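You operate a simulated robot arm through the tools that you are given. There is no shell and no other tool. Be economical: measure what you need, move in short steps, check, and stop when the job is done.

Carry out the task below with a simulated robot arm. There is one attempt and no reset: what you move stays moved.

## Task
Feed the tab card's count of tabs into the bin marked spares.
Fine: stand it on the marked spot, open the tab gate, shut it after, and put the bin back in its bay.
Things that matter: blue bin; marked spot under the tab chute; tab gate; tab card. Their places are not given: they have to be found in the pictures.

The check looks at the end state, three seconds after you hand in, the way a careful person would. Anything else that was tipped, shoved, dropped, spilled or broken makes it a failure.

## Robot
A 7-joint arm with a two-finger parallel gripper, fixed in place. Base frame: the origin is at the foot of the arm, x ahead of it, y to its left, z up; the work surface is at about z = 800. Units: mm, rad, N and s.
With the tool pointing down near the work surface it reaches from about 300 to 700 mm from the base axis. Its first joint turns from -1.152 to 1.152 rad. Payload 1.57 kg.
The TCP is the grasp point between the finger pads, 30 mm short of the fingertips. In the tool frame z runs along the fingers and y along their closing line. The gripper opens to 110 mm. The fingers are 24 mm wide and 12 mm thick; the gripper's body (48 by 112 mm) begins 78 mm behind the TCP.
Orientation is told as [roll, pitch, yaw] about the base's x, y, z axes, in that order, counted from this pose: with the fingers straight down and closing along the base's y, the tool's x points along the base's -x, its y along +y and its z along -z.

## Interface
- The arm moves only by the tool arm_command. Its argument "targets" is a list of rows, each a list of 7 numbers: the shift along the tool's x, y, z in mm, then the turn, a rotation vector about the tool's x, y, z in rad, then the finger opening in mm, from 0 to 110. In form: [[tx, ty, tz, wx, wy, wz, hand], ...]. A call has 1 to 12 rows; each row shifts and turns the commanded pose from where the row before left it, along the tool's axes as they then stand. Each row takes 0.2 s and may step no farther than 50 mm and 0.15 rad from the row before; otherwise, or with a gripper value out of range, the whole call is refused. A pose out of reach is approached as far as the arm can. The call stops where the force on the tool passes 60 N (or 10 N more than at its start, if that is more) or the arm is blocked; 0.2 s more then pass. The fingers move at their own pace (about 108 mm/s each) and stop on an object; they squeeze with about 22 N. The grip force told is the motor's: it shows also when the fingers shut on nothing. Time passes only in rows, and 0.2 s behind the last, so rows that do not move let the fingers close. The reply holds the time, the measured pose of the TCP, the force on the tool along the base axes, the opening and the grip force, in the units named above and with some noise.
- Cameras (640 x 400 px; columns grow to the right, rows downward): "scene" is fixed at [175, -396, 1394.7]; the picture's right is [0.70, -0.71, 0.00], its down [-0.35, -0.34, -0.87] and it looks along [0.62, 0.61, -0.49] (base axes); focal length 266 px, centre (320, 200). "wrist" rides on the gripper at [70, 16, -141] in the tool frame; the picture's right is [-0.23, 0.97, 0.00], its down [-0.86, -0.20, -0.48] and it looks along [-0.47, -0.11, 0.88] (tool axes); focal length 222 px, centre (320, 200).
- get_image(camera): a new picture of that camera. It takes no simulated time.
- point_at(camera, pixels): there is no depth. For up to 12 entries [column, row, z] of the newest picture of that camera ("zoom" is the newest enlarged one), the place [x, y] in the base frame at which the ray of that pixel passes the height z, good to about 2 mm, but the place of the scene camera against the robot may be out by one fixed shift of up to 18 mm in any direction. It takes no simulated time.
- close_up(camera, box): a new picture of the part [left, top, right, bottom] of that camera's present view, enlarged. It takes no simulated time.
- hand_in(): hands the job in; it is judged then, once.

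Work in short steps. Measure before you move; look again where a grasp or a placing could have gone wrong, and mend it. You have 80 turns and 38 pictures in all, those below and enlarged ones among them. Open the gripper and draw the arm clear of the work before you hand the job in, unless the task says otherwise; then end with one line.

The tools are called after "Request:" as name(argument=value, ...) on one line, values as JSON. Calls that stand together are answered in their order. arm_command: Moves the arm, as the interface text tells. Its arguments: {"type":"object","properties":{"targets":{"type":"array"}},"required":["targets"]} The other tools are called the same way: get_image (camera) takes a picture; point_at (camera, pixels) gives the place at which the rays of pixels pass given heights; close_up (camera, box) takes an enlarged picture of a part of a camera's view; hand_in () hands the job in.

At the start:

```text
t: 0.0
tool_pos: [384.5, 9.8, 1278.5]
tcp_rot: [-0.001, -0.001, -0.001]
wrist_force: [0.3, 0.8, 0.0]
grip_width: 109.8
grip_force: 0.1
```

scene: 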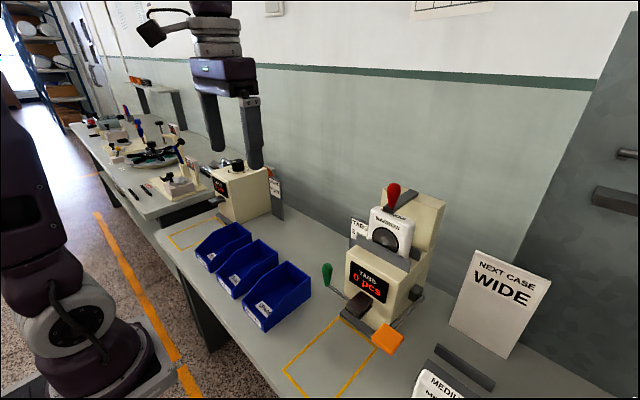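
wrist: 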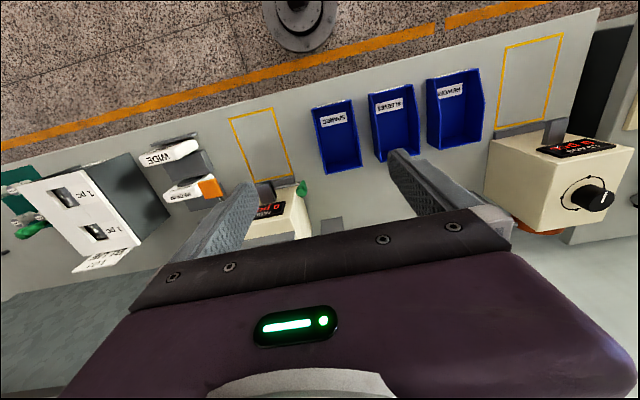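

The scene shows three blue bins around (220,245)-(275,300), a TABS dispenser at (380,260) with a marked spot at (330,355). I take close-ups to read labels and the card.

Request:
close_up(camera="scene", box=[300, 170, 460, 270])

Request:
close_up(camera="scene", box=[270, 250, 470, 400])

Request:
close_up(camera="scene", box=[160, 150, 320, 340])

Request:
close_up(camera="wrist", box=[220, 70, 500, 245])

```text
4.00 times, centred on (380, 220) of scene
```

zoom: 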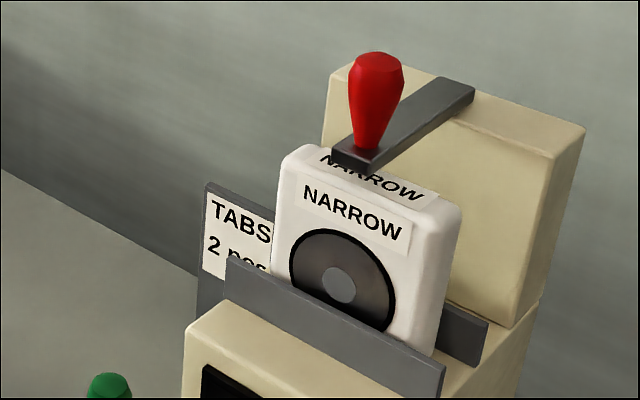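

```text
2.67 times, centred on (370, 325) of scene
```

zoom: 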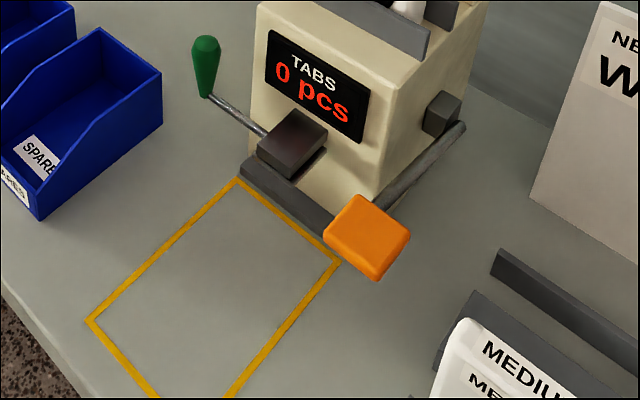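

```text
2.11 times, centred on (240, 245) of scene
```

zoom: 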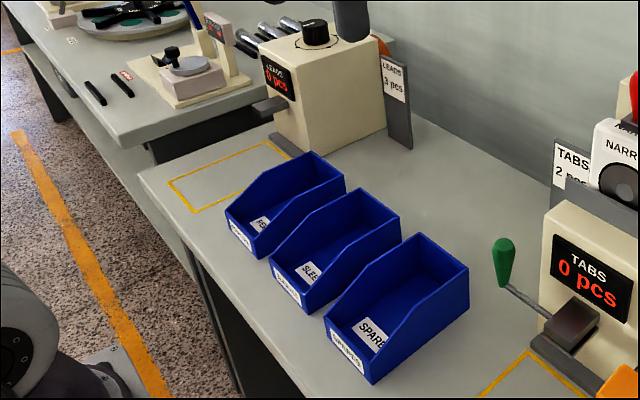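

```text
2.29 times, centred on (360, 158) of wrist
```

zoom: 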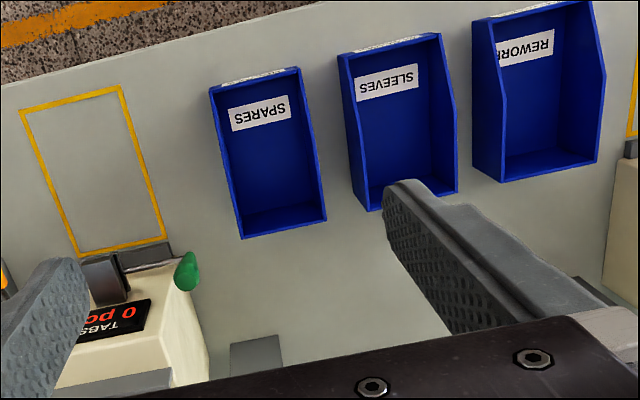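

Card appears to read TABS 2 pcs, spares bin is the one nearest the dispenser. I measure spot corners, bin corners and the dispenser's features in the wrist zoom.

Request:
point_at(camera="zoom", pixels=[[22, 111, 800], [121, 88, 800], [166, 239, 800], [76, 254, 800], [242, 239, 800], [327, 219, 800], [300, 68, 860], [210, 90, 860], [210, 88, 830], [187, 270, 900], [385, 212, 800], [505, 182, 800]])

Request:
close_up(camera="scene", box=[310, 230, 450, 360])

```text
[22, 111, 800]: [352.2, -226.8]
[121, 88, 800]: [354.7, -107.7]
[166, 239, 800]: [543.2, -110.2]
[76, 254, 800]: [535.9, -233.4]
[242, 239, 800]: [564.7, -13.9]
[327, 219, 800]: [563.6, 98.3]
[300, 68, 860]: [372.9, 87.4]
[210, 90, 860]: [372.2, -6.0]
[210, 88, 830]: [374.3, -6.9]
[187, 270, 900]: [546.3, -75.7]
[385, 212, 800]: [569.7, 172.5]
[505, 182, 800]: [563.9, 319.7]
```

```text
3.08 times, centred on (380, 295) of scene
```

zoom: 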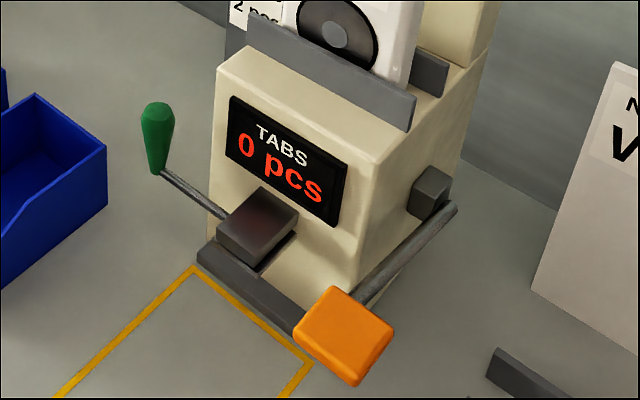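

Orange paddle on a side pivot and green knob on a rod are both candidates for the gate; I go over the marked spot for a closer view of the front.

Request:
arm_command(targets=[[0, -32, 36, 0, 0, 0, 110], [0, -32, 36, 0, 0, 0, 110], [0, -32, 36, 0, 0, 0, 110], [0, -32, 36, 0, 0, 0, 110], [0, -32, 36, 0, 0, 0, 110], [0, -20, 30, 0, 0, 0, 110]])

Request:
get_image(camera="wrist")

```text
t: 1.4
tool_pos: [382.5, -168.4, 1069.9]
tcp_rot: [-0.001, -0.001, 0.0]
wrist_force: [0.4, -1.1, -0.4]
grip_width: 110.1
grip_force: 0.1
```

```text
30 pictures are left
```

wrist: 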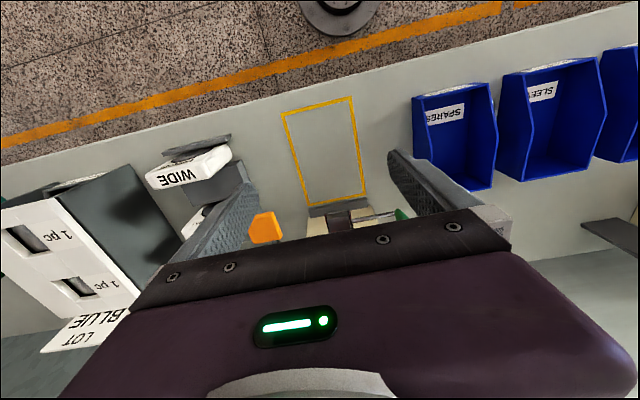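

The gripper body hides the dispenser; I tilt the tool forward so the camera faces its front.

Request:
arm_command(targets=[[0, 0, 0, 0, -0.14, 0, 110], [0, 0, 0, 0, -0.14, 0, 110], [0, 0, 0, 0, -0.14, 0, 110], [0, 0, 0, 0, -0.14, 0, 110], [0, 0, 0, 0, -0.1, 0, 110]])

Request:
get_image(camera="wrist")

```text
t: 2.6
tool_pos: [383.8, -171.6, 1068.8]
tcp_rot: [0.0, -0.66, -0.002]
wrist_force: [-0.2, 1.6, 0.5]
grip_width: 109.7
grip_force: 0.0
```

```text
29 pictures are left
```

wrist: 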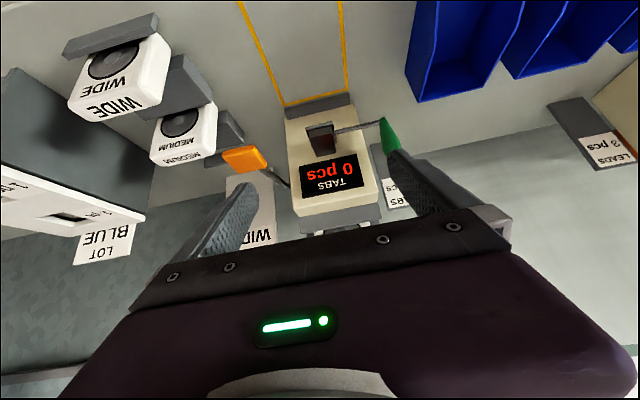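

Request:
close_up(camera="wrist", box=[210, 80, 450, 240])

```text
2.50 times, centred on (330, 160) of wrist
```

zoom: 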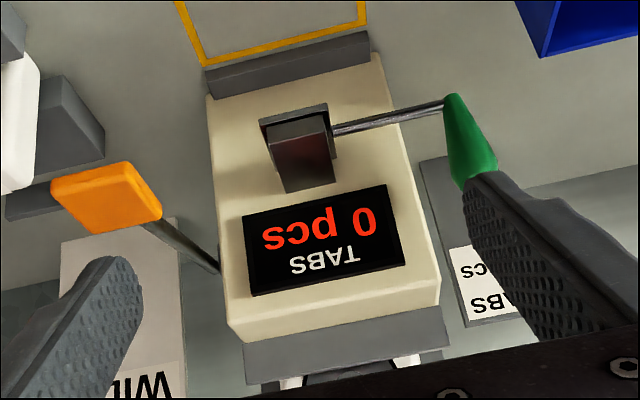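

I triangulate the handle, flap, and paddle from wrist zoom and scene, checking the scene offset on the spot corners.

Request:
point_at(camera="zoom", pixels=[[450, 104, 830], [450, 104, 900], [333, 130, 830], [333, 130, 900], [107, 197, 830], [107, 197, 900], [205, 65, 800], [366, 20, 800], [285, 190, 830], [285, 190, 900], [262, 120, 830], [262, 120, 900]])

Request:
point_at(camera="scene", pixels=[[328, 286, 830], [328, 286, 900], [350, 300.8, 830], [350, 300.8, 900], [389, 338, 830], [389, 338, 900], [339.4, 317.1, 800], [376.8, 347.6, 800], [361.2, 316.1, 830], [361.2, 316.1, 900], [327.1, 264.2, 830], [327.1, 264.2, 900]])

```text
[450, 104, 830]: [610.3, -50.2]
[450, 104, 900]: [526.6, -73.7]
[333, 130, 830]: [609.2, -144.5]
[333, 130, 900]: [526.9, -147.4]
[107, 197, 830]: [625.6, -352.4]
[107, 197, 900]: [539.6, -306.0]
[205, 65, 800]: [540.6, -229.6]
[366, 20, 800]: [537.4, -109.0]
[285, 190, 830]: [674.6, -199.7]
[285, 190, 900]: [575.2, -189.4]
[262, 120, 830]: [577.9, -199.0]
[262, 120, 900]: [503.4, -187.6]
```

```text
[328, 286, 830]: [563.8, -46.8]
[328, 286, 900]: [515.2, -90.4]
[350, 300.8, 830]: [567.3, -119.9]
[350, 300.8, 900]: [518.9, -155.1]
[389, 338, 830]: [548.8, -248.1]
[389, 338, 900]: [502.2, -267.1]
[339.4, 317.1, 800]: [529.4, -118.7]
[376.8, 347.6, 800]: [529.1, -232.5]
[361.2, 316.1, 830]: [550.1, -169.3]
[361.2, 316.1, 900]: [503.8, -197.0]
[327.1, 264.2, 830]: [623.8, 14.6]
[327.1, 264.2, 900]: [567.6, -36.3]
```

Green handle stands vertical from a rod at about (525,-77,898) up to z≈964, linked to the chute flap; orange paddle is a separate raised arm at about (480,-274,949). Now I un-tilt and go over the spares bin to measure it.

Request:
arm_command(targets=[[0, 43, 0, 0, 0.14, 0, 110], [0, 43, 0, 0, 0.14, 0, 110], [0, 43, 0, 0, 0.14, 0, 110], [0, 43, 0, 0, 0.14, 0, 110], [0, 43, 0, 0, 0.1, 0, 110], [0, 0, 0, 0, 0, 0, 110]])

Request:
close_up(camera="wrist", box=[200, 60, 440, 210])

```text
t: 4.0
tool_pos: [384.9, 46.8, 1068.1]
tcp_rot: [0.0, 0.002, 0.003]
wrist_force: [-0.3, 0.1, -0.3]
grip_width: 110.0
grip_force: 0.1
```

```text
2.67 times, centred on (320, 135) of wrist
```

zoom: 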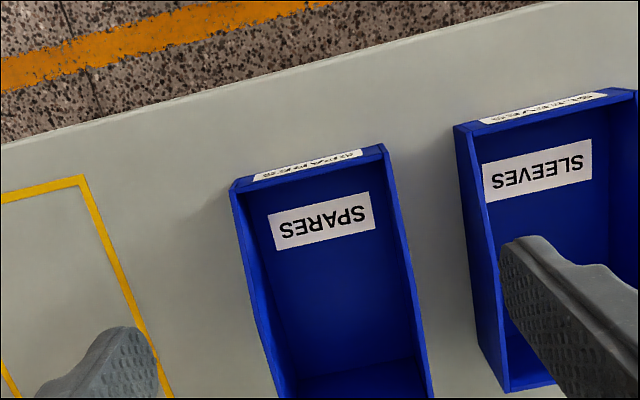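

Request:
point_at(camera="scene", pixels=[[310.3, 277.3, 800], [310.3, 277.3, 880], [287.5, 260.7, 800], [287.5, 260.7, 880], [263.8, 331.9, 800], [309.4, 297, 800], [243.4, 311, 800]])

Request:
point_at(camera="zoom", pixels=[[232, 190, 800], [232, 190, 850], [388, 148, 800], [388, 148, 850], [240, 178, 840], [381, 144, 840], [420, 330, 860], [420, 330, 880], [262, 330, 860], [262, 330, 880]])

Request:
close_up(camera="scene", box=[200, 220, 320, 340])

```text
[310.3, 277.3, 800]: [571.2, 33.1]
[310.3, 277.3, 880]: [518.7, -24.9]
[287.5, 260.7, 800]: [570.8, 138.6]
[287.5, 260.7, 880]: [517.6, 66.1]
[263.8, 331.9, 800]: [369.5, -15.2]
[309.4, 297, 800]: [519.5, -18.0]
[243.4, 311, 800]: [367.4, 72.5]
```

```text
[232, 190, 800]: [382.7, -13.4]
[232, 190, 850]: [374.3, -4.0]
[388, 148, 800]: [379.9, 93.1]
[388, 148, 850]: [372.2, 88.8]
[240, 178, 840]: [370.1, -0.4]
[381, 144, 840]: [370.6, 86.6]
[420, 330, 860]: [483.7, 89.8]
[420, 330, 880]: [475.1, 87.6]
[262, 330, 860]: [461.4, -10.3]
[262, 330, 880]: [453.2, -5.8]
```

```text
3.33 times, centred on (260, 280) of scene
```

zoom: 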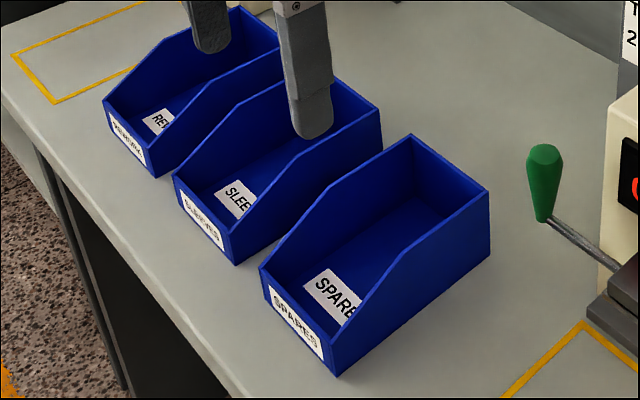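

Bin spans about x 375–533, y −9…89, rim z≈878 with front sloping low. I move above its middle (448, 40) with tips just above the rim and check alignment.

Request:
arm_command(targets=[[-21, -2, 43, 0, 0, 0, 110], [-21, -2, 43, 0, 0, 0, 110], [-21, -3, 43, 0, 0, 0, 110], [0, 0, 0, 0, 0, 0, 110]])

Request:
get_image(camera="wrist")

```text
t: 5.0
tool_pos: [444.5, 38.8, 939.8]
tcp_rot: [0.001, -0.001, 0.0]
wrist_force: [0.1, -0.9, -0.4]
grip_width: 109.9
grip_force: 0.2
```

```text
25 pictures are left
```

wrist: 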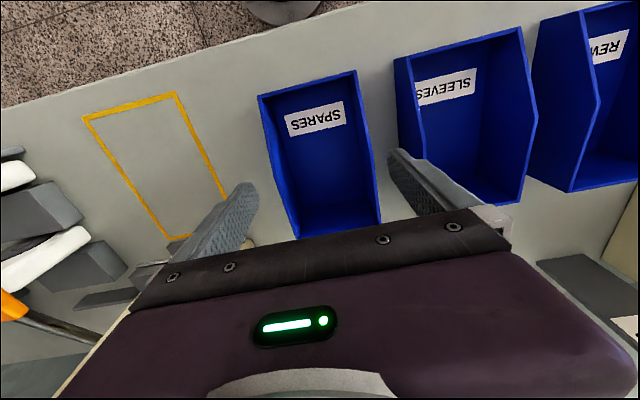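

Request:
point_at(camera="wrist", pixels=[[299, 239, 878], [382, 223, 878], [258, 97, 845], [356, 71, 845], [375, 160, 870], [273, 176, 870], [247, 186, 910], [398, 152, 910], [258, 97, 800], [397, 142, 800]])

Request:
close_up(camera="wrist", box=[230, 50, 430, 250])

```text
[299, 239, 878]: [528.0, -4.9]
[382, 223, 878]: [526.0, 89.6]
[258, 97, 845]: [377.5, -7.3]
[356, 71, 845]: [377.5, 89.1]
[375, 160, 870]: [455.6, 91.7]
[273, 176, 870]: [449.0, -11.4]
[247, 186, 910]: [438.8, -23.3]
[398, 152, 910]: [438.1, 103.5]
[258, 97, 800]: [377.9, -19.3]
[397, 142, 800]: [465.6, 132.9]
```

```text
2.00 times, centred on (330, 150) of wrist
```

zoom: 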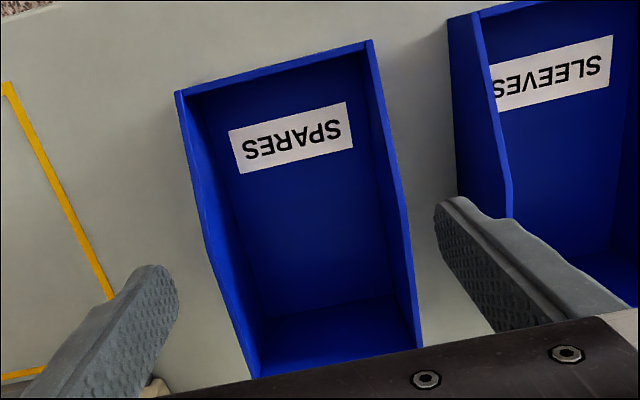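

Bin centre y≈41, width ≈96; the fingers straddle it. I shift +2 mm and descend to TCP z≈842.

Request:
arm_command(targets=[[0, 2, 32, 0, 0, 0, 110], [0, 0, 33, 0, 0, 0, 110], [0, 0, 32, 0, 0, 0, 110], [0, 0, 0, 0, 0, 0, 110]])

Request:
get_image(camera="wrist")

```text
t: 6.0
tool_pos: [445.7, 41.8, 840.9]
tcp_rot: [0.0, 0.0, 0.0]
wrist_force: [-0.3, -0.4, 0.7]
grip_width: 109.9
grip_force: 0.0
```

```text
23 pictures are left
```

wrist: 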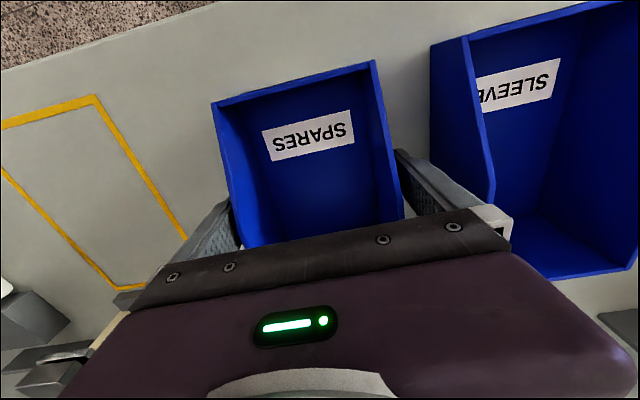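

Fingers are outside both walls. Close on the bin.

Request:
arm_command(targets=[[0, 0, 0, 0, 0, 0, 90], [0, 0, 0, 0, 0, 0, 80], [0, 0, 0, 0, 0, 0, 80]])

```text
t: 6.8
tool_pos: [447.1, 42.1, 842.9]
tcp_rot: [-0.001, 0.0, -0.001]
wrist_force: [-0.1, 0.1, 0.3]
grip_width: 99.6
grip_force: 22.3
```

Gripped at 99.6 mm. Lift 20 mm and check.

Request:
arm_command(targets=[[0, 0, -10, 0, 0, 0, 80], [0, 0, -10, 0, 0, 0, 80], [0, 0, 0, 0, 0, 0, 80]])

Request:
get_image(camera="scene")

```text
t: 7.6
tool_pos: [447.8, 41.9, 861.4]
tcp_rot: [0.001, 0.001, -0.001]
wrist_force: [-1.0, -0.3, -1.7]
grip_width: 99.5
grip_force: 22.3
```

```text
22 pictures are left
```

scene: 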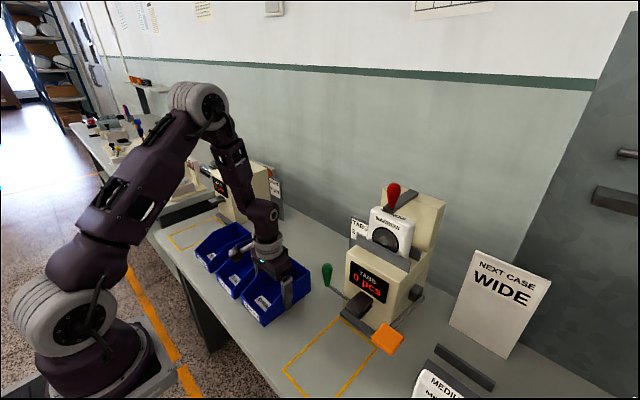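

Bin is up. Retreat 60 mm toward the base (to clear the green handle), then carry to y≈−170.

Request:
arm_command(targets=[[30, 0, 0, 0, 0, 0, 80], [30, 0, 0, 0, 0, 0, 80], [0, -35, 0, 0, 0, 0, 80], [0, -36, 0, 0, 0, 0, 80], [0, -36, 0, 0, 0, 0, 80], [0, -36, 0, 0, 0, 0, 80], [0, -36, 0, 0, 0, 0, 80], [0, -33, 0, 0, 0, 0, 80], [0, 0, 0, 0, 0, 0, 80]])

Request:
get_image(camera="scene")

Request:
close_up(camera="scene", box=[270, 250, 430, 370])

```text
t: 9.6
tool_pos: [387.0, -171.8, 863.1]
tcp_rot: [-0.001, 0.0, 0.003]
wrist_force: [-0.3, -0.1, -0.8]
grip_width: 99.5
grip_force: 21.1
```

```text
21 pictures are left
```

scene: 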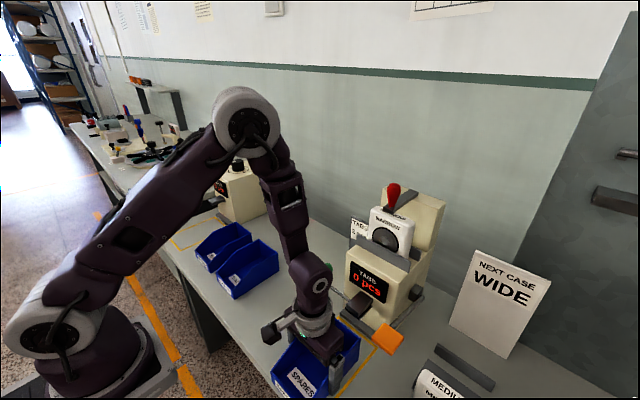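

```text
3.33 times, centred on (350, 310) of scene
```

zoom: 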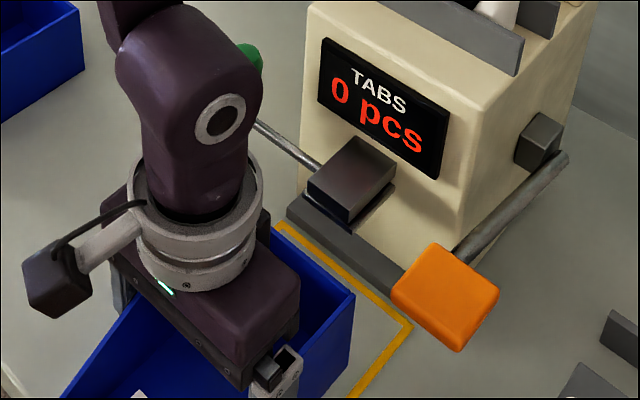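

Lower to just above the table and slide forward in small steps under the chute.

Request:
arm_command(targets=[[0, 2, 9, 0, 0, 0, 80], [0, 0, 8, 0, 0, 0, 80], [-15, 0, 0, 0, 0, 0, 80], [-15, 0, 0, 0, 0, 0, 80], [-12, 0, 0, 0, 0, 0, 80], [0, 0, 0, 0, 0, 0, 80]])

Request:
close_up(camera="scene", box=[290, 250, 450, 390])

```text
t: 11.0
tool_pos: [431.4, -170.4, 846.0]
tcp_rot: [0.0, 0.0, 0.002]
wrist_force: [0.1, -1.0, -1.1]
grip_width: 99.6
grip_force: 22.0
```

```text
2.86 times, centred on (370, 320) of scene
```

zoom: 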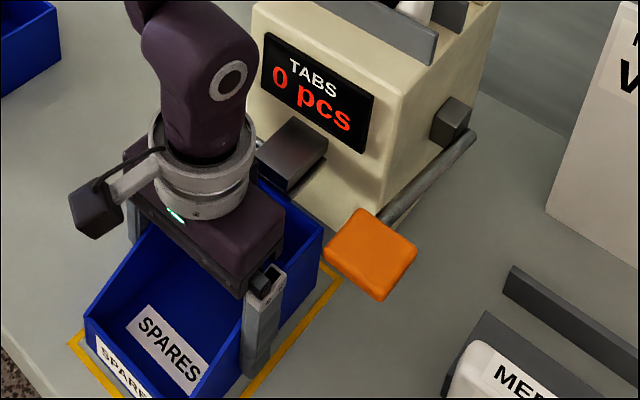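

Clear so far; advance 11 mm more, set down, and look.

Request:
arm_command(targets=[[-6, 0, 0, 0, 0, 0, 80], [-5, 0, 0, 0, 0, 0, 80], [0, 0, 3, 0, 0, 0, 80], [0, 0, 1, 0, 0, 0, 80]])

Request:
get_image(camera="wrist")

```text
t: 12.0
tool_pos: [441.1, -170.0, 841.8]
tcp_rot: [0.0, 0.002, -0.001]
wrist_force: [-2.3, 0.1, 8.5]
grip_width: 99.5
grip_force: 21.9
```

```text
18 pictures are left
```

wrist: 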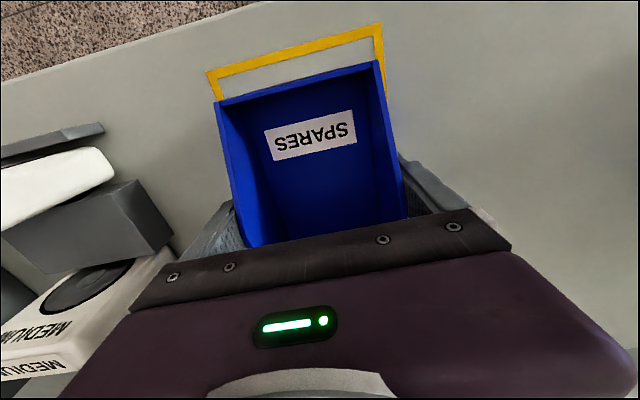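

Bin stands centred on the spot. Release, rise straight, then tilt for a good view of the gate handle.

Request:
arm_command(targets=[[0, 0, 0, 0, 0, 0, 110], [0, 0, 0, 0, 0, 0, 110], [0, 0, -45, 0, 0, 0, 110], [0, 0, -45, 0, 0, 0, 110], [20, 0, -45, 0, 0, 0, 110], [20, 20, -40, 0, 0, 0, 110], [0, 20, -40, 0, 0, 0, 110], [0, 20, 0, 0, -0.14, 0, 110], [0, 0, 0, 0, -0.14, 0, 110], [0, 0, 0, 0, -0.14, 0, 110], [0, 0, 0, 0, -0.14, 0, 110]])

Request:
close_up(camera="wrist", box=[200, 50, 440, 220])

```text
t: 14.4
tool_pos: [401.4, -109.3, 1055.9]
tcp_rot: [-0.003, -0.564, 0.0]
wrist_force: [0.9, 0.6, -0.3]
grip_width: 110.1
grip_force: 0.0
```

```text
2.35 times, centred on (320, 135) of wrist
```

zoom: 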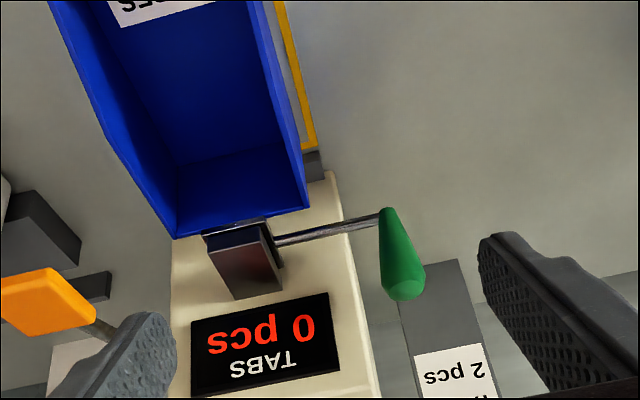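

Card reads "2 pcs" clearly. I check the chute mouth versus the bin's back wall and the handle's position.

Request:
point_at(camera="zoom", pixels=[[240, 222, 890], [240, 222, 900], [240, 222, 880], [300, 208, 878], [178, 238, 878], [305, 148, 800], [386, 212, 898], [403, 292, 964], [250, 295, 930], [250, 250, 915], [278, 240, 898]])

Request:
close_up(camera="scene", box=[310, 250, 410, 350])

```text
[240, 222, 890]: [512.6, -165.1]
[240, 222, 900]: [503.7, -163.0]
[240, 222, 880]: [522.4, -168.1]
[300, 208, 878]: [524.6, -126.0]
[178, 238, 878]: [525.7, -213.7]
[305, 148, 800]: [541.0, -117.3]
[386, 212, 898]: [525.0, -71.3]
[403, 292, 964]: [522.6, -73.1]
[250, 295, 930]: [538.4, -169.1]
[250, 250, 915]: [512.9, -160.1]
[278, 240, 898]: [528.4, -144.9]
```

```text
4.00 times, centred on (360, 300) of scene
```

zoom: 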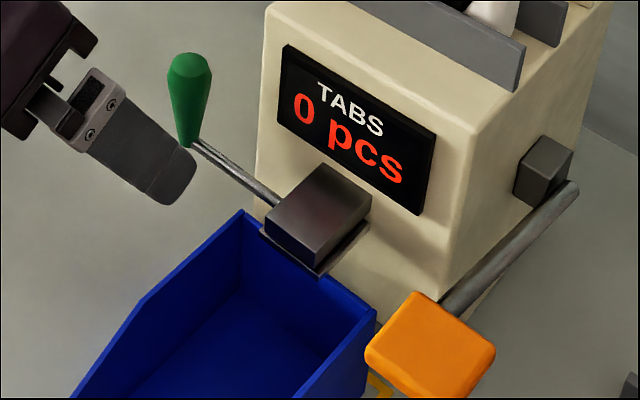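

Handle axis is at about (524,−74), z 900–964. I keep the tilted tool, line up with the handle at opening 50 and approach most of the way.

Request:
arm_command(targets=[[-20, 18, 0, 0, 0, 0, 50], [-20, 17, 0, 0, 0, 0, 50], [0, 0, 35, 0, 0, 0, 50], [0, 0, 35, 0, 0, 0, 50], [0, 0, 20, 0, 0, 0, 50], [0, 0, 0, 0, 0, 0, 50]])

Request:
close_up(camera="wrist", box=[160, 40, 480, 240])

```text
t: 15.8
tool_pos: [481.2, -74.1, 1001.0]
tcp_rot: [0.001, -0.561, 0.002]
wrist_force: [0.1, -0.2, 0.9]
grip_width: 50.4
grip_force: 0.0
```

```text
2.00 times, centred on (320, 140) of wrist
```

zoom: 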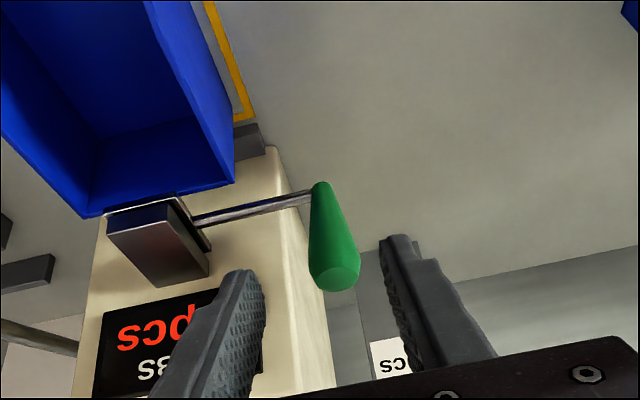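

Request:
point_at(camera="zoom", pixels=[[338, 280, 962], [322, 192, 900], [310, 250, 935], [358, 245, 935], [245, 280, 975], [395, 245, 975], [280, 200, 900]])

```text
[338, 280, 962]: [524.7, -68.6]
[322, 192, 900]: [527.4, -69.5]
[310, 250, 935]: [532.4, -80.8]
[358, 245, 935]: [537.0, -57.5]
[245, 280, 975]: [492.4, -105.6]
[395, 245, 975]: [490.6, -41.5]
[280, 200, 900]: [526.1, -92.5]
```

Handle axis y≈−69; shift +5, go 60 mm along the fingers, and close on it.

Request:
arm_command(targets=[[0, 5, 0, 0, 0, 0, 50], [0, 0, 30, 0, 0, 0, 50], [0, 0, 30, 0, 0, 0, 50], [0, 0, 0, 0, 0, 0, 10], [0, 0, 0, 0, 0, 0, 10]])

Request:
close_up(camera="scene", box=[290, 230, 430, 350])

```text
t: 17.0
tool_pos: [513.6, -70.0, 951.6]
tcp_rot: [-0.001, -0.56, -0.001]
wrist_force: [-3.4, 0.9, 2.5]
grip_width: 25.8
grip_force: 37.1
```

```text
3.33 times, centred on (360, 290) of scene
```

zoom: 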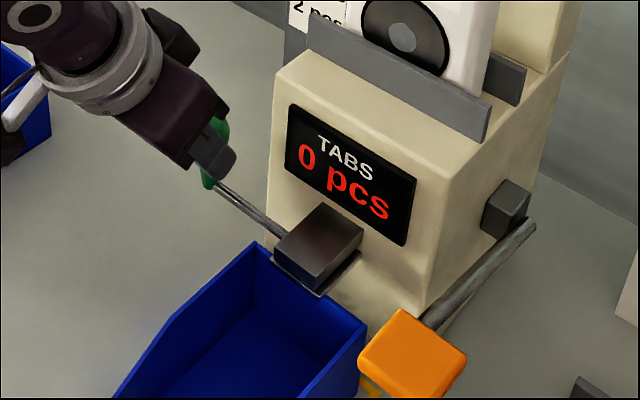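

Handle gripped (25.8 mm). Pull 10 mm toward the robot and read force and display.

Request:
arm_command(targets=[[4.2, 0, -2.7, 0, 0, 0, 10], [4.2, 0, -2.7, 0, 0, 0, 10]])

Request:
close_up(camera="scene", box=[290, 230, 430, 350])

```text
t: 17.6
tool_pos: [503.7, -69.5, 949.5]
tcp_rot: [0.001, -0.558, -0.002]
wrist_force: [3.3, 0.3, -11.2]
grip_width: 20.2
grip_force: 34.2
```

```text
3.33 times, centred on (360, 290) of scene
```

zoom: 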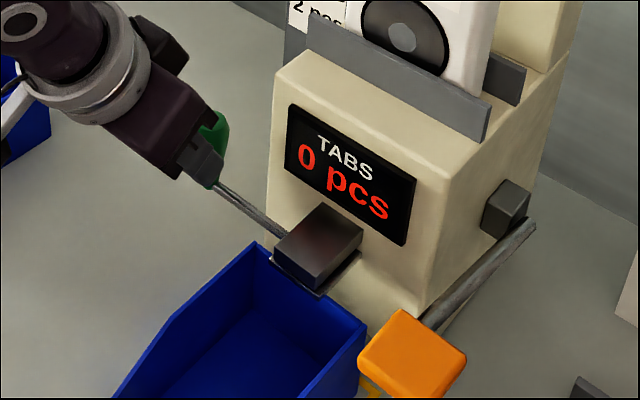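

Little resistance and handle slipping slightly in the pads; continue in a small arc and recheck.

Request:
arm_command(targets=[[7, 0, -2.5, 0, 0, 0, 10], [7, 0, -2.0, 0, 0, 0, 10]])

Request:
close_up(camera="scene", box=[290, 230, 430, 350])

```text
t: 18.2
tool_pos: [490.3, -70.9, 947.6]
tcp_rot: [-0.001, -0.561, 0.002]
wrist_force: [-1.0, -0.1, 0.2]
grip_width: 10.0
grip_force: 0.1
```

```text
3.33 times, centred on (360, 290) of scene
```

zoom: 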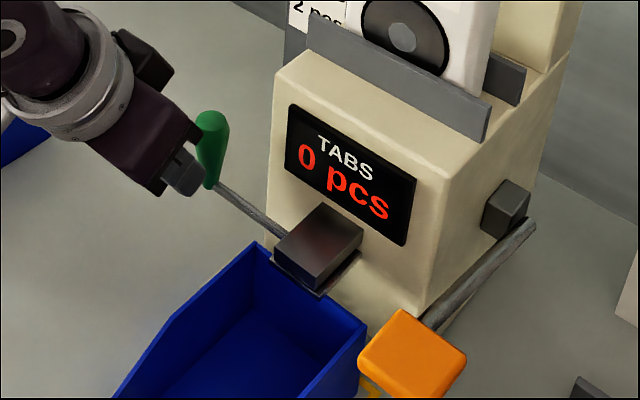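

The handle didn't move forward; geometry says pushing its top backward (+x) raises the hood's front. I check clearance to the dispenser's left side.

Request:
point_at(camera="scene", pixels=[[346.5, 263, 920], [346.5, 263, 940], [346.5, 263, 960], [343.5, 300, 860], [343.5, 300, 880]])

Request:
get_image(camera="wrist")

```text
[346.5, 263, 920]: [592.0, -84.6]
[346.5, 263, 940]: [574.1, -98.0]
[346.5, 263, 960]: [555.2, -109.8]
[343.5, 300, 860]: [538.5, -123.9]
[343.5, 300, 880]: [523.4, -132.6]
```

```text
11 pictures are left
```

wrist: 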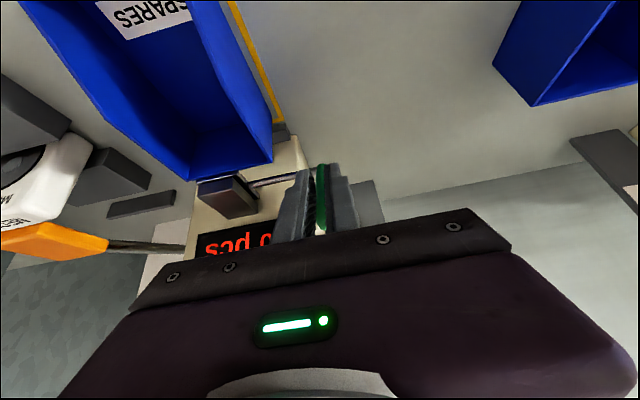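

Clearance is fine (dispenser side y≈−112). Re-open, pinch the handle deeper, then push it back 10 mm.

Request:
arm_command(targets=[[0, 1, 0, 0, 0, 0, 45], [0, 0, 0, 0, 0, 0, 45], [-12, 0, 9, 0, 0, 0, 45], [-12, 0, 9, 0, 0, 0, 45], [0, 0, 0, 0, 0, 0, 10], [0, 0, 0, 0, 0, 0, 10]])

Request:
arm_command(targets=[[-4.2, 0, 2.7, 0, 0, 0, 10], [-4.2, 0, 2.7, 0, 0, 0, 10]])

Request:
close_up(camera="scene", box=[290, 230, 430, 350])

```text
t: 19.6
tool_pos: [520.5, -68.2, 946.1]
tcp_rot: [0.0, -0.559, -0.001]
wrist_force: [-4.9, -0.3, 4.0]
grip_width: 26.6
grip_force: 37.0
```

```text
t: 20.2
tool_pos: [527.5, -68.6, 942.7]
tcp_rot: [0.004, -0.552, 0.003]
wrist_force: [-24.7, -0.5, -10.9]
grip_width: 26.8
grip_force: 37.6
```

```text
3.33 times, centred on (360, 290) of scene
```

zoom: 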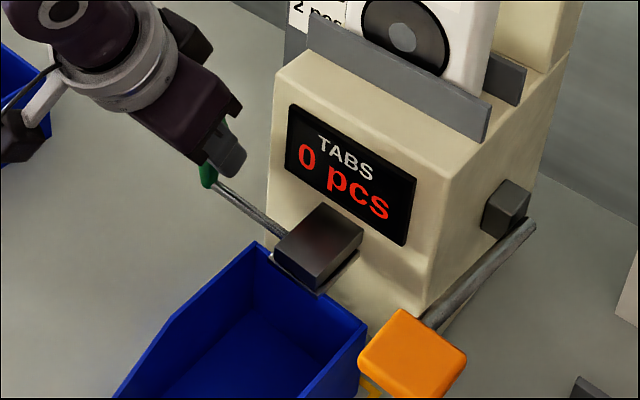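

Backward is stiff (−25 N) and nothing changed. I undo that push, then try sliding the handle outward along +y 8 mm.

Request:
arm_command(targets=[[4.2, 0, -2.7, 0, 0, 0, 10], [4.2, 0, -2.7, 0, 0, 0, 10]])

Request:
arm_command(targets=[[0, 4, 0, 0, 0, 0, 10], [0, 4, 0, 0, 0, 0, 10]])

```text
t: 20.8
tool_pos: [524.8, -68.0, 946.9]
tcp_rot: [-0.003, -0.575, 0.006]
wrist_force: [27.4, -1.6, -4.1]
grip_width: 26.7
grip_force: 37.8
```

```text
t: 21.4
tool_pos: [522.6, -61.2, 946.0]
tcp_rot: [0.0, -0.565, 0.001]
wrist_force: [15.5, 0.5, 23.8]
grip_width: 27.0
grip_force: 37.5
```

In y it moved 7 mm almost freely. Look at the result.

Request:
close_up(camera="scene", box=[290, 230, 430, 350])

```text
3.33 times, centred on (360, 290) of scene
```

zoom: 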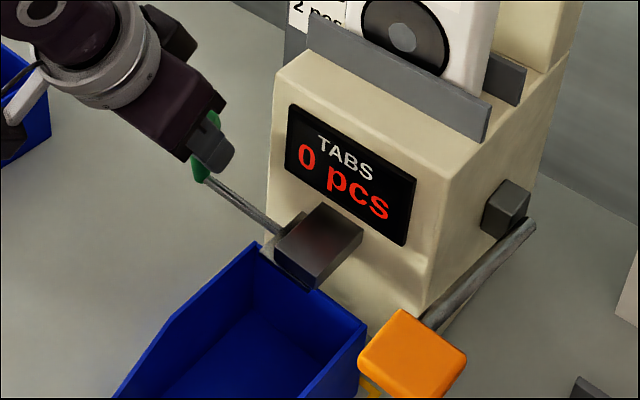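

The gate is a slide: its plate came out to the left. I continue pulling 12 mm, relieving the side load a little.

Request:
arm_command(targets=[[-3, 6, -1.5, 0, 0, 0, 10], [0, 6, 0, 0, 0, 0, 10]])

Request:
close_up(camera="scene", box=[290, 230, 430, 350])

```text
t: 22.0
tool_pos: [522.0, -48.9, 945.1]
tcp_rot: [0.001, -0.556, 0.0]
wrist_force: [17.2, -1.0, -14.2]
grip_width: 26.9
grip_force: 37.4
```

```text
3.33 times, centred on (360, 290) of scene
```

zoom: 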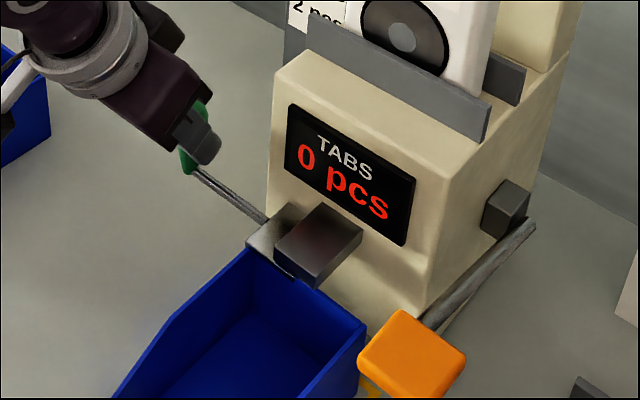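

19 mm out and still 0 pcs; pull 8 mm more.

Request:
arm_command(targets=[[0, 4, 0, 0, 0, 0, 10], [0, 4, 0, 0, 0, 0, 10]])

Request:
close_up(camera="scene", box=[290, 230, 430, 350])

```text
t: 22.6
tool_pos: [521.5, -40.8, 945.9]
tcp_rot: [0.001, -0.553, -0.001]
wrist_force: [10.5, 0.1, -25.7]
grip_width: 26.8
grip_force: 37.8
```

```text
3.33 times, centred on (360, 290) of scene
```

zoom: 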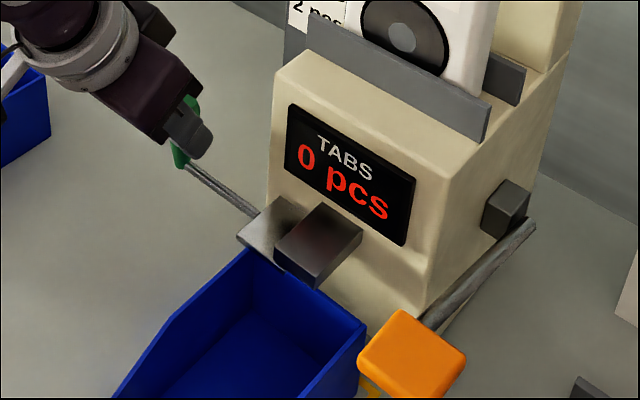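

27 mm, still 0. Pull another 8 mm with load relief.

Request:
arm_command(targets=[[0, 4, 2, 0, 0, 0, 10], [0, 4, 0, 0, 0, 0, 10]])

Request:
close_up(camera="scene", box=[290, 230, 430, 350])

```text
t: 23.2
tool_pos: [521.5, -32.7, 945.5]
tcp_rot: [0.0, -0.557, 0.0]
wrist_force: [-20.2, 0.0, 0.0]
grip_width: 26.7
grip_force: 37.8
```

```text
3.33 times, centred on (360, 290) of scene
```

zoom: 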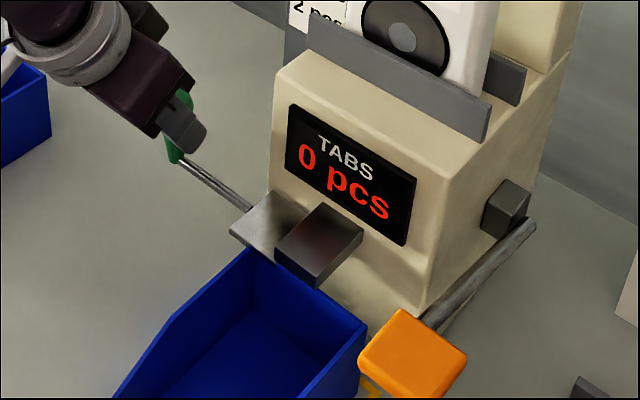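

35 mm, still 0. One more 6 mm and look.

Request:
arm_command(targets=[[0, 6, 0, 0, 0, 0, 10]])

Request:
close_up(camera="scene", box=[290, 230, 430, 350])

```text
t: 23.6
tool_pos: [521.9, -25.9, 945.1]
tcp_rot: [-0.002, -0.557, 0.002]
wrist_force: [-18.7, 0.8, -6.4]
grip_width: 26.6
grip_force: 37.4
```

```text
3.33 times, centred on (360, 290) of scene
```

zoom: 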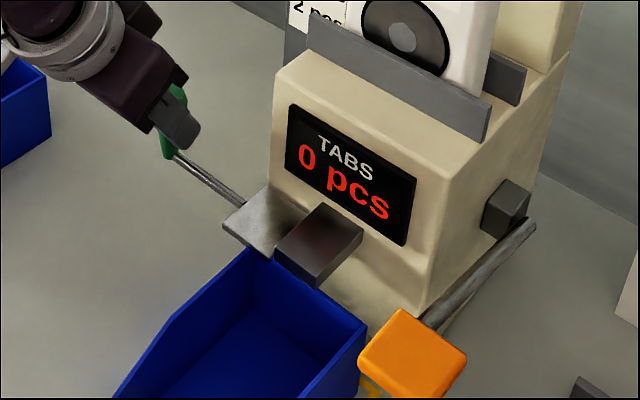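

43 mm out, still 0. Pull 6 mm more and watch the y force for the end stop.

Request:
arm_command(targets=[[0, 6, 0, 0, 0, 0, 10]])

```text
t: 24.0
tool_pos: [521.6, -22.7, 946.1]
tcp_rot: [-0.001, -0.556, -0.006]
wrist_force: [-17.0, -22.4, -18.1]
grip_width: 26.8
grip_force: 37.7
```

End stop reached (−22 N in y): gate fully open. Check the counter.

Request:
close_up(camera="scene", box=[290, 230, 430, 350])

```text
3.33 times, centred on (360, 290) of scene
```

zoom: 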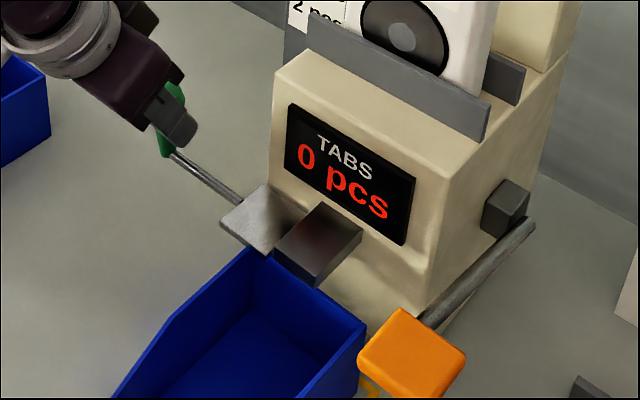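

Open but 0 pcs. I wait about 1.4 s holding the gate to see whether it feeds by itself.

Request:
arm_command(targets=[[0, -2, 0, 0, 0, 0, 10], [0, 0, 0, 0, 0, 0, 10], [0, 0, 0, 0, 0, 0, 10], [0, 0, 0, 0, 0, 0, 10], [0, 0, 0, 0, 0, 0, 10], [0, 0, 0, 0, 0, 0, 10]])

Request:
close_up(camera="scene", box=[290, 230, 430, 350])

```text
t: 25.4
tool_pos: [523.0, -24.2, 946.5]
tcp_rot: [-0.001, -0.559, -0.001]
wrist_force: [-15.3, -27.6, -23.3]
grip_width: 26.5
grip_force: 37.6
```

```text
3.33 times, centred on (360, 290) of scene
```

zoom: 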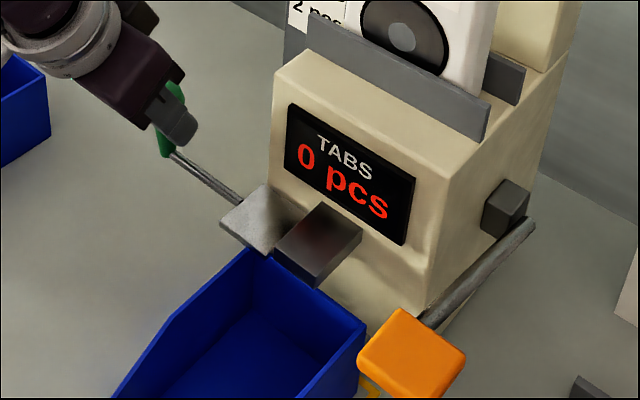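

No self-feeding, so the orange paddle must be the feeder. I triangulate it from the last wrist and scene pictures while releasing the handle.

Request:
point_at(camera="wrist", pixels=[[50, 240, 920], [50, 240, 950], [50, 240, 980], [108, 245, 920], [108, 245, 950], [160, 248, 920]])

Request:
point_at(camera="zoom", pixels=[[412, 345, 920], [412, 345, 950], [400, 310, 920], [400, 310, 950], [358, 355, 950], [467, 355, 950], [430, 395, 950], [425, 320, 930], [535, 222, 900], [505, 205, 900]])

Request:
arm_command(targets=[[0, 0, 0, 0, 0, 0, 50], [0, 0, 0, 0, 0, 0, 50], [0, 0, -40, 0, 0, 0, 50], [0, 0, -40, 0, 0, 0, 50], [0, 0, 0, 0, 0, 0, 50]])

```text
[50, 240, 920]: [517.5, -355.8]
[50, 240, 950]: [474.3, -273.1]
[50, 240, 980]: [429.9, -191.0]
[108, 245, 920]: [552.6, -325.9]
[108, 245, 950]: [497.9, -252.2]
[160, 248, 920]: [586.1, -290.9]
```

```text
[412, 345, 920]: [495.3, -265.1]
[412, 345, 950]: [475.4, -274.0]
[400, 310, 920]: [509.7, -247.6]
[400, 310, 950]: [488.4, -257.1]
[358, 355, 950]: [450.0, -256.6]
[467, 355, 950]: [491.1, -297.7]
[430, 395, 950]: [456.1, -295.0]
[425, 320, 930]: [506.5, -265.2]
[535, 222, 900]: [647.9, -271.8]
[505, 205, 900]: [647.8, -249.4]
```

```text
t: 26.6
tool_pos: [480.5, -22.7, 1013.4]
tcp_rot: [0.001, -0.561, 0.002]
wrist_force: [0.3, 0.8, 0.4]
grip_width: 50.0
grip_force: 0.0
```

Paddle top is at about (477,−271,950). I rise, un-tilt and travel above it with closed fingers.

Request:
arm_command(targets=[[-26, 0, -41, 0, 0, 0, 0], [0, 0, 0, 0, 0.14, 0, 0], [0, 0, 0, 0, 0.14, 0, 0], [0, 0, 0, 0, 0.14, 0, 0], [10, 0, 0, 0, 0.14, 0, 0], [0, -41, 0, 0, 0, 0, 0], [0, -42, 0, 0, 0, 0, 0], [0, -42, 0, 0, 0, 0, 0], [0, -42, 0, 0, 0, 0, 0], [0, -42, 0, 0, 0, 0, 0], [0, -40, 0, 0, 0, 0, 0]])

Request:
get_image(camera="scene")

```text
t: 29.0
tool_pos: [472.4, -271.8, 1060.9]
tcp_rot: [-0.001, 0.0, 0.002]
wrist_force: [-0.9, -0.1, -0.4]
grip_width: 0.0
grip_force: 21.2
```

```text
2 pictures are left
```

scene: 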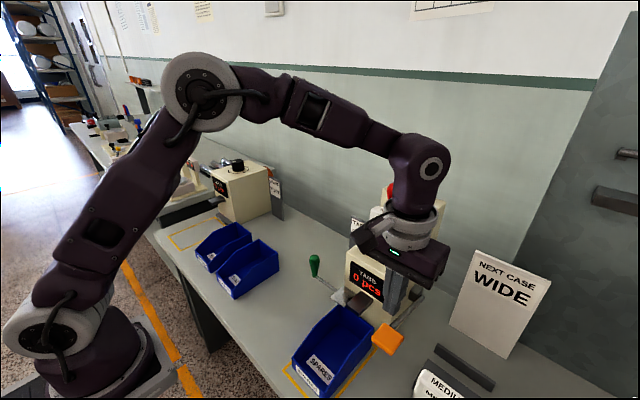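

Fingers are over the paddle, counter 0. Descend to 20 mm above, then press in small steps reading force.

Request:
arm_command(targets=[[-3, 0, 30, 0, 0, 0, 0], [0, 0, 30, 0, 0, 0, 0], [0, 0, 0, 0, 0, 0, 0]])

Request:
arm_command(targets=[[0, 0, 5, 0, 0, 0, 0], [0, 0, 5, 0, 0, 0, 0]])

Request:
arm_command(targets=[[0, 0, 5, 0, 0, 0, 0], [0, 0, 5, 0, 0, 0, 0]])

Request:
arm_command(targets=[[0, 0, 5, 0, 0, 0, 0], [0, 0, 5, 0, 0, 0, 0]])

```text
t: 29.8
tool_pos: [475.0, -271.3, 999.4]
tcp_rot: [-0.001, 0.001, -0.002]
wrist_force: [-0.1, 0.2, 0.3]
grip_width: 0.2
grip_force: 21.8
```

```text
t: 30.4
tool_pos: [474.2, -271.8, 991.8]
tcp_rot: [-0.001, -0.001, -0.001]
wrist_force: [-0.3, 1.0, 0.4]
grip_width: 0.1
grip_force: 21.3
```

```text
t: 31.0
tool_pos: [474.4, -272.7, 979.7]
tcp_rot: [-0.001, 0.0, 0.0]
wrist_force: [-0.4, 1.2, 1.8]
grip_width: 0.0
grip_force: 21.1
```

```text
t: 31.6
tool_pos: [474.1, -271.5, 970.7]
tcp_rot: [0.001, 0.0, 0.001]
wrist_force: [-1.0, -1.2, 1.5]
grip_width: 0.0
grip_force: 20.9
```

Possibly light contact (≈+1.7 N) from TCP z≈980. Continue pressing in small steps.

Request:
arm_command(targets=[[0, 0, 5, 0, 0, 0, 0]])

Request:
arm_command(targets=[[0, 0, 5, 0, 0, 0, 0]])

Request:
arm_command(targets=[[0, 0, 5, 0, 0, 0, 0]])

```text
t: 32.0
tool_pos: [474.8, -272.0, 965.7]
tcp_rot: [0.0, -0.001, 0.003]
wrist_force: [-1.6, 0.2, 1.5]
grip_width: 0.0
grip_force: 21.3
```

```text
t: 32.4
tool_pos: [473.4, -272.2, 961.7]
tcp_rot: [-0.001, -0.001, 0.001]
wrist_force: [-0.9, 1.3, 2.2]
grip_width: 0.3
grip_force: 21.1
```

```text
t: 32.8
tool_pos: [474.3, -271.3, 956.2]
tcp_rot: [0.0, 0.001, -0.001]
wrist_force: [-1.7, -0.3, 3.2]
grip_width: 0.0
grip_force: 21.6
```

Spring-like force rising (3.2 N): the paddle is moving. Continue to its stop.

Request:
arm_command(targets=[[0, 0, 5, 0, 0, 0, 0]])

Request:
arm_command(targets=[[0, 0, 5, 0, 0, 0, 0]])

Request:
arm_command(targets=[[0, 0, 5, 0, 0, 0, 0]])

```text
t: 33.2
tool_pos: [474.2, -271.4, 952.2]
tcp_rot: [0.0, 0.0, 0.0]
wrist_force: [-2.3, -1.3, 3.1]
grip_width: 0.0
grip_force: 21.5
```

```text
t: 33.6
tool_pos: [473.5, -270.4, 946.2]
tcp_rot: [-0.001, 0.0, -0.001]
wrist_force: [-1.1, -1.6, 2.3]
grip_width: 0.1
grip_force: 20.8
```

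```text
t: 34.0
tool_pos: [472.7, -270.8, 940.8]
tcp_rot: [0.0, -0.001, 0.0]
wrist_force: [-3.8, 0.8, 13.1]
grip_width: 0.2
grip_force: 21.3
```

Force jumps to 13 N: near the stop. Press 4 mm more to make sure the stroke is complete.

Request:
arm_command(targets=[[0, 0, 4, 0, 0, 0, 0]])

```text
t: 34.4
tool_pos: [473.0, -270.2, 938.8]
tcp_rot: [-0.001, -0.005, 0.0]
wrist_force: [-14.9, 9.5, 57.4]
grip_width: 0.0
grip_force: 21.0
```

Full stroke done. Release fully to z≈990, wait, then make the second identical stroke and release.

Request:
arm_command(targets=[[0, 0, -14, 0, 0, 0, 0], [0, 0, -20, 0, 0, 0, 0], [0, 0, -20, 0, 0, 0, 0], [0, 0, 0, 0, 0, 0, 0], [0, 0, 0, 0, 0, 0, 0], [0, 0, 0, 0, 0, 0, 0]])

Request:
arm_command(targets=[[0, 0, 10, 0, 0, 0, 0], [0, 0, 10, 0, 0, 0, 0], [0, 0, 10, 0, 0, 0, 0], [0, 0, 10, 0, 0, 0, 0], [0, 0, 8, 0, 0, 0, 0]])

Request:
arm_command(targets=[[0, 0, 4, 0, 0, 0, 0]])

```text
t: 35.8
tool_pos: [473.7, -270.9, 989.7]
tcp_rot: [-0.001, 0.0, 0.0]
wrist_force: [0.0, 0.6, 0.2]
grip_width: 0.0
grip_force: 21.2
```

```text
t: 37.0
tool_pos: [473.9, -271.2, 942.2]
tcp_rot: [0.001, 0.001, 0.001]
wrist_force: [-1.6, 0.6, 3.5]
grip_width: 0.0
grip_force: 21.6
```

```text
t: 37.4
tool_pos: [472.9, -270.5, 940.5]
tcp_rot: [-0.002, -0.002, 0.002]
wrist_force: [-7.0, 5.7, 33.7]
grip_width: 0.0
grip_force: 21.3
```

Add 2 mm to match the first stroke, release, rise clear, and read the counter and bin.

Request:
arm_command(targets=[[0, 0, 2, 0, 0, 0, 0]])

Request:
arm_command(targets=[[0, 0, -14, 0, 0, 0, 0], [0, 0, -20, 0, 0, 0, 0], [0, 0, -20, 0, 0, 0, 0], [0, 0, -35, 0, 0, 0, 0], [0, 0, -35, 0, 0, 0, 0], [0, 0, 0, 0, 0, 0, 0]])

Request:
close_up(camera="scene", box=[270, 230, 430, 400])

```text
t: 37.9
tool_pos: [474.0, -270.4, 940.7]
tcp_rot: [-0.002, -0.001, 0.003]
wrist_force: [-10.9, 10.4, 33.5]
grip_width: 0.0
grip_force: 20.8
stopped in row 1: the force on the tool passed its limit (the readings are from after the stop); the commanded pose is now the measured one
```

```text
t: 39.3
tool_pos: [474.0, -271.7, 1062.5]
tcp_rot: [-0.002, -0.002, 0.0]
wrist_force: [0.7, 0.0, 0.0]
grip_width: 0.0
grip_force: 21.4
```

```text
2.35 times, centred on (350, 315) of scene
```

zoom: 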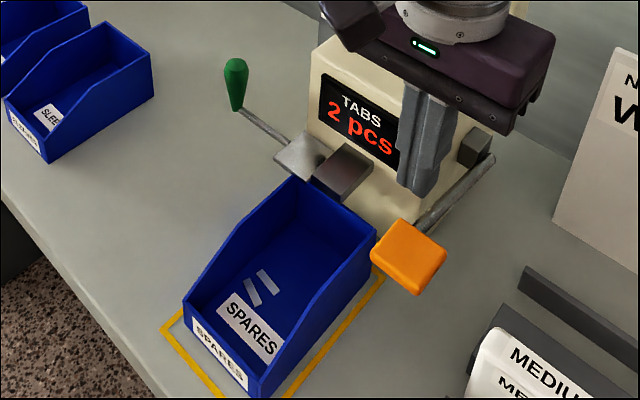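

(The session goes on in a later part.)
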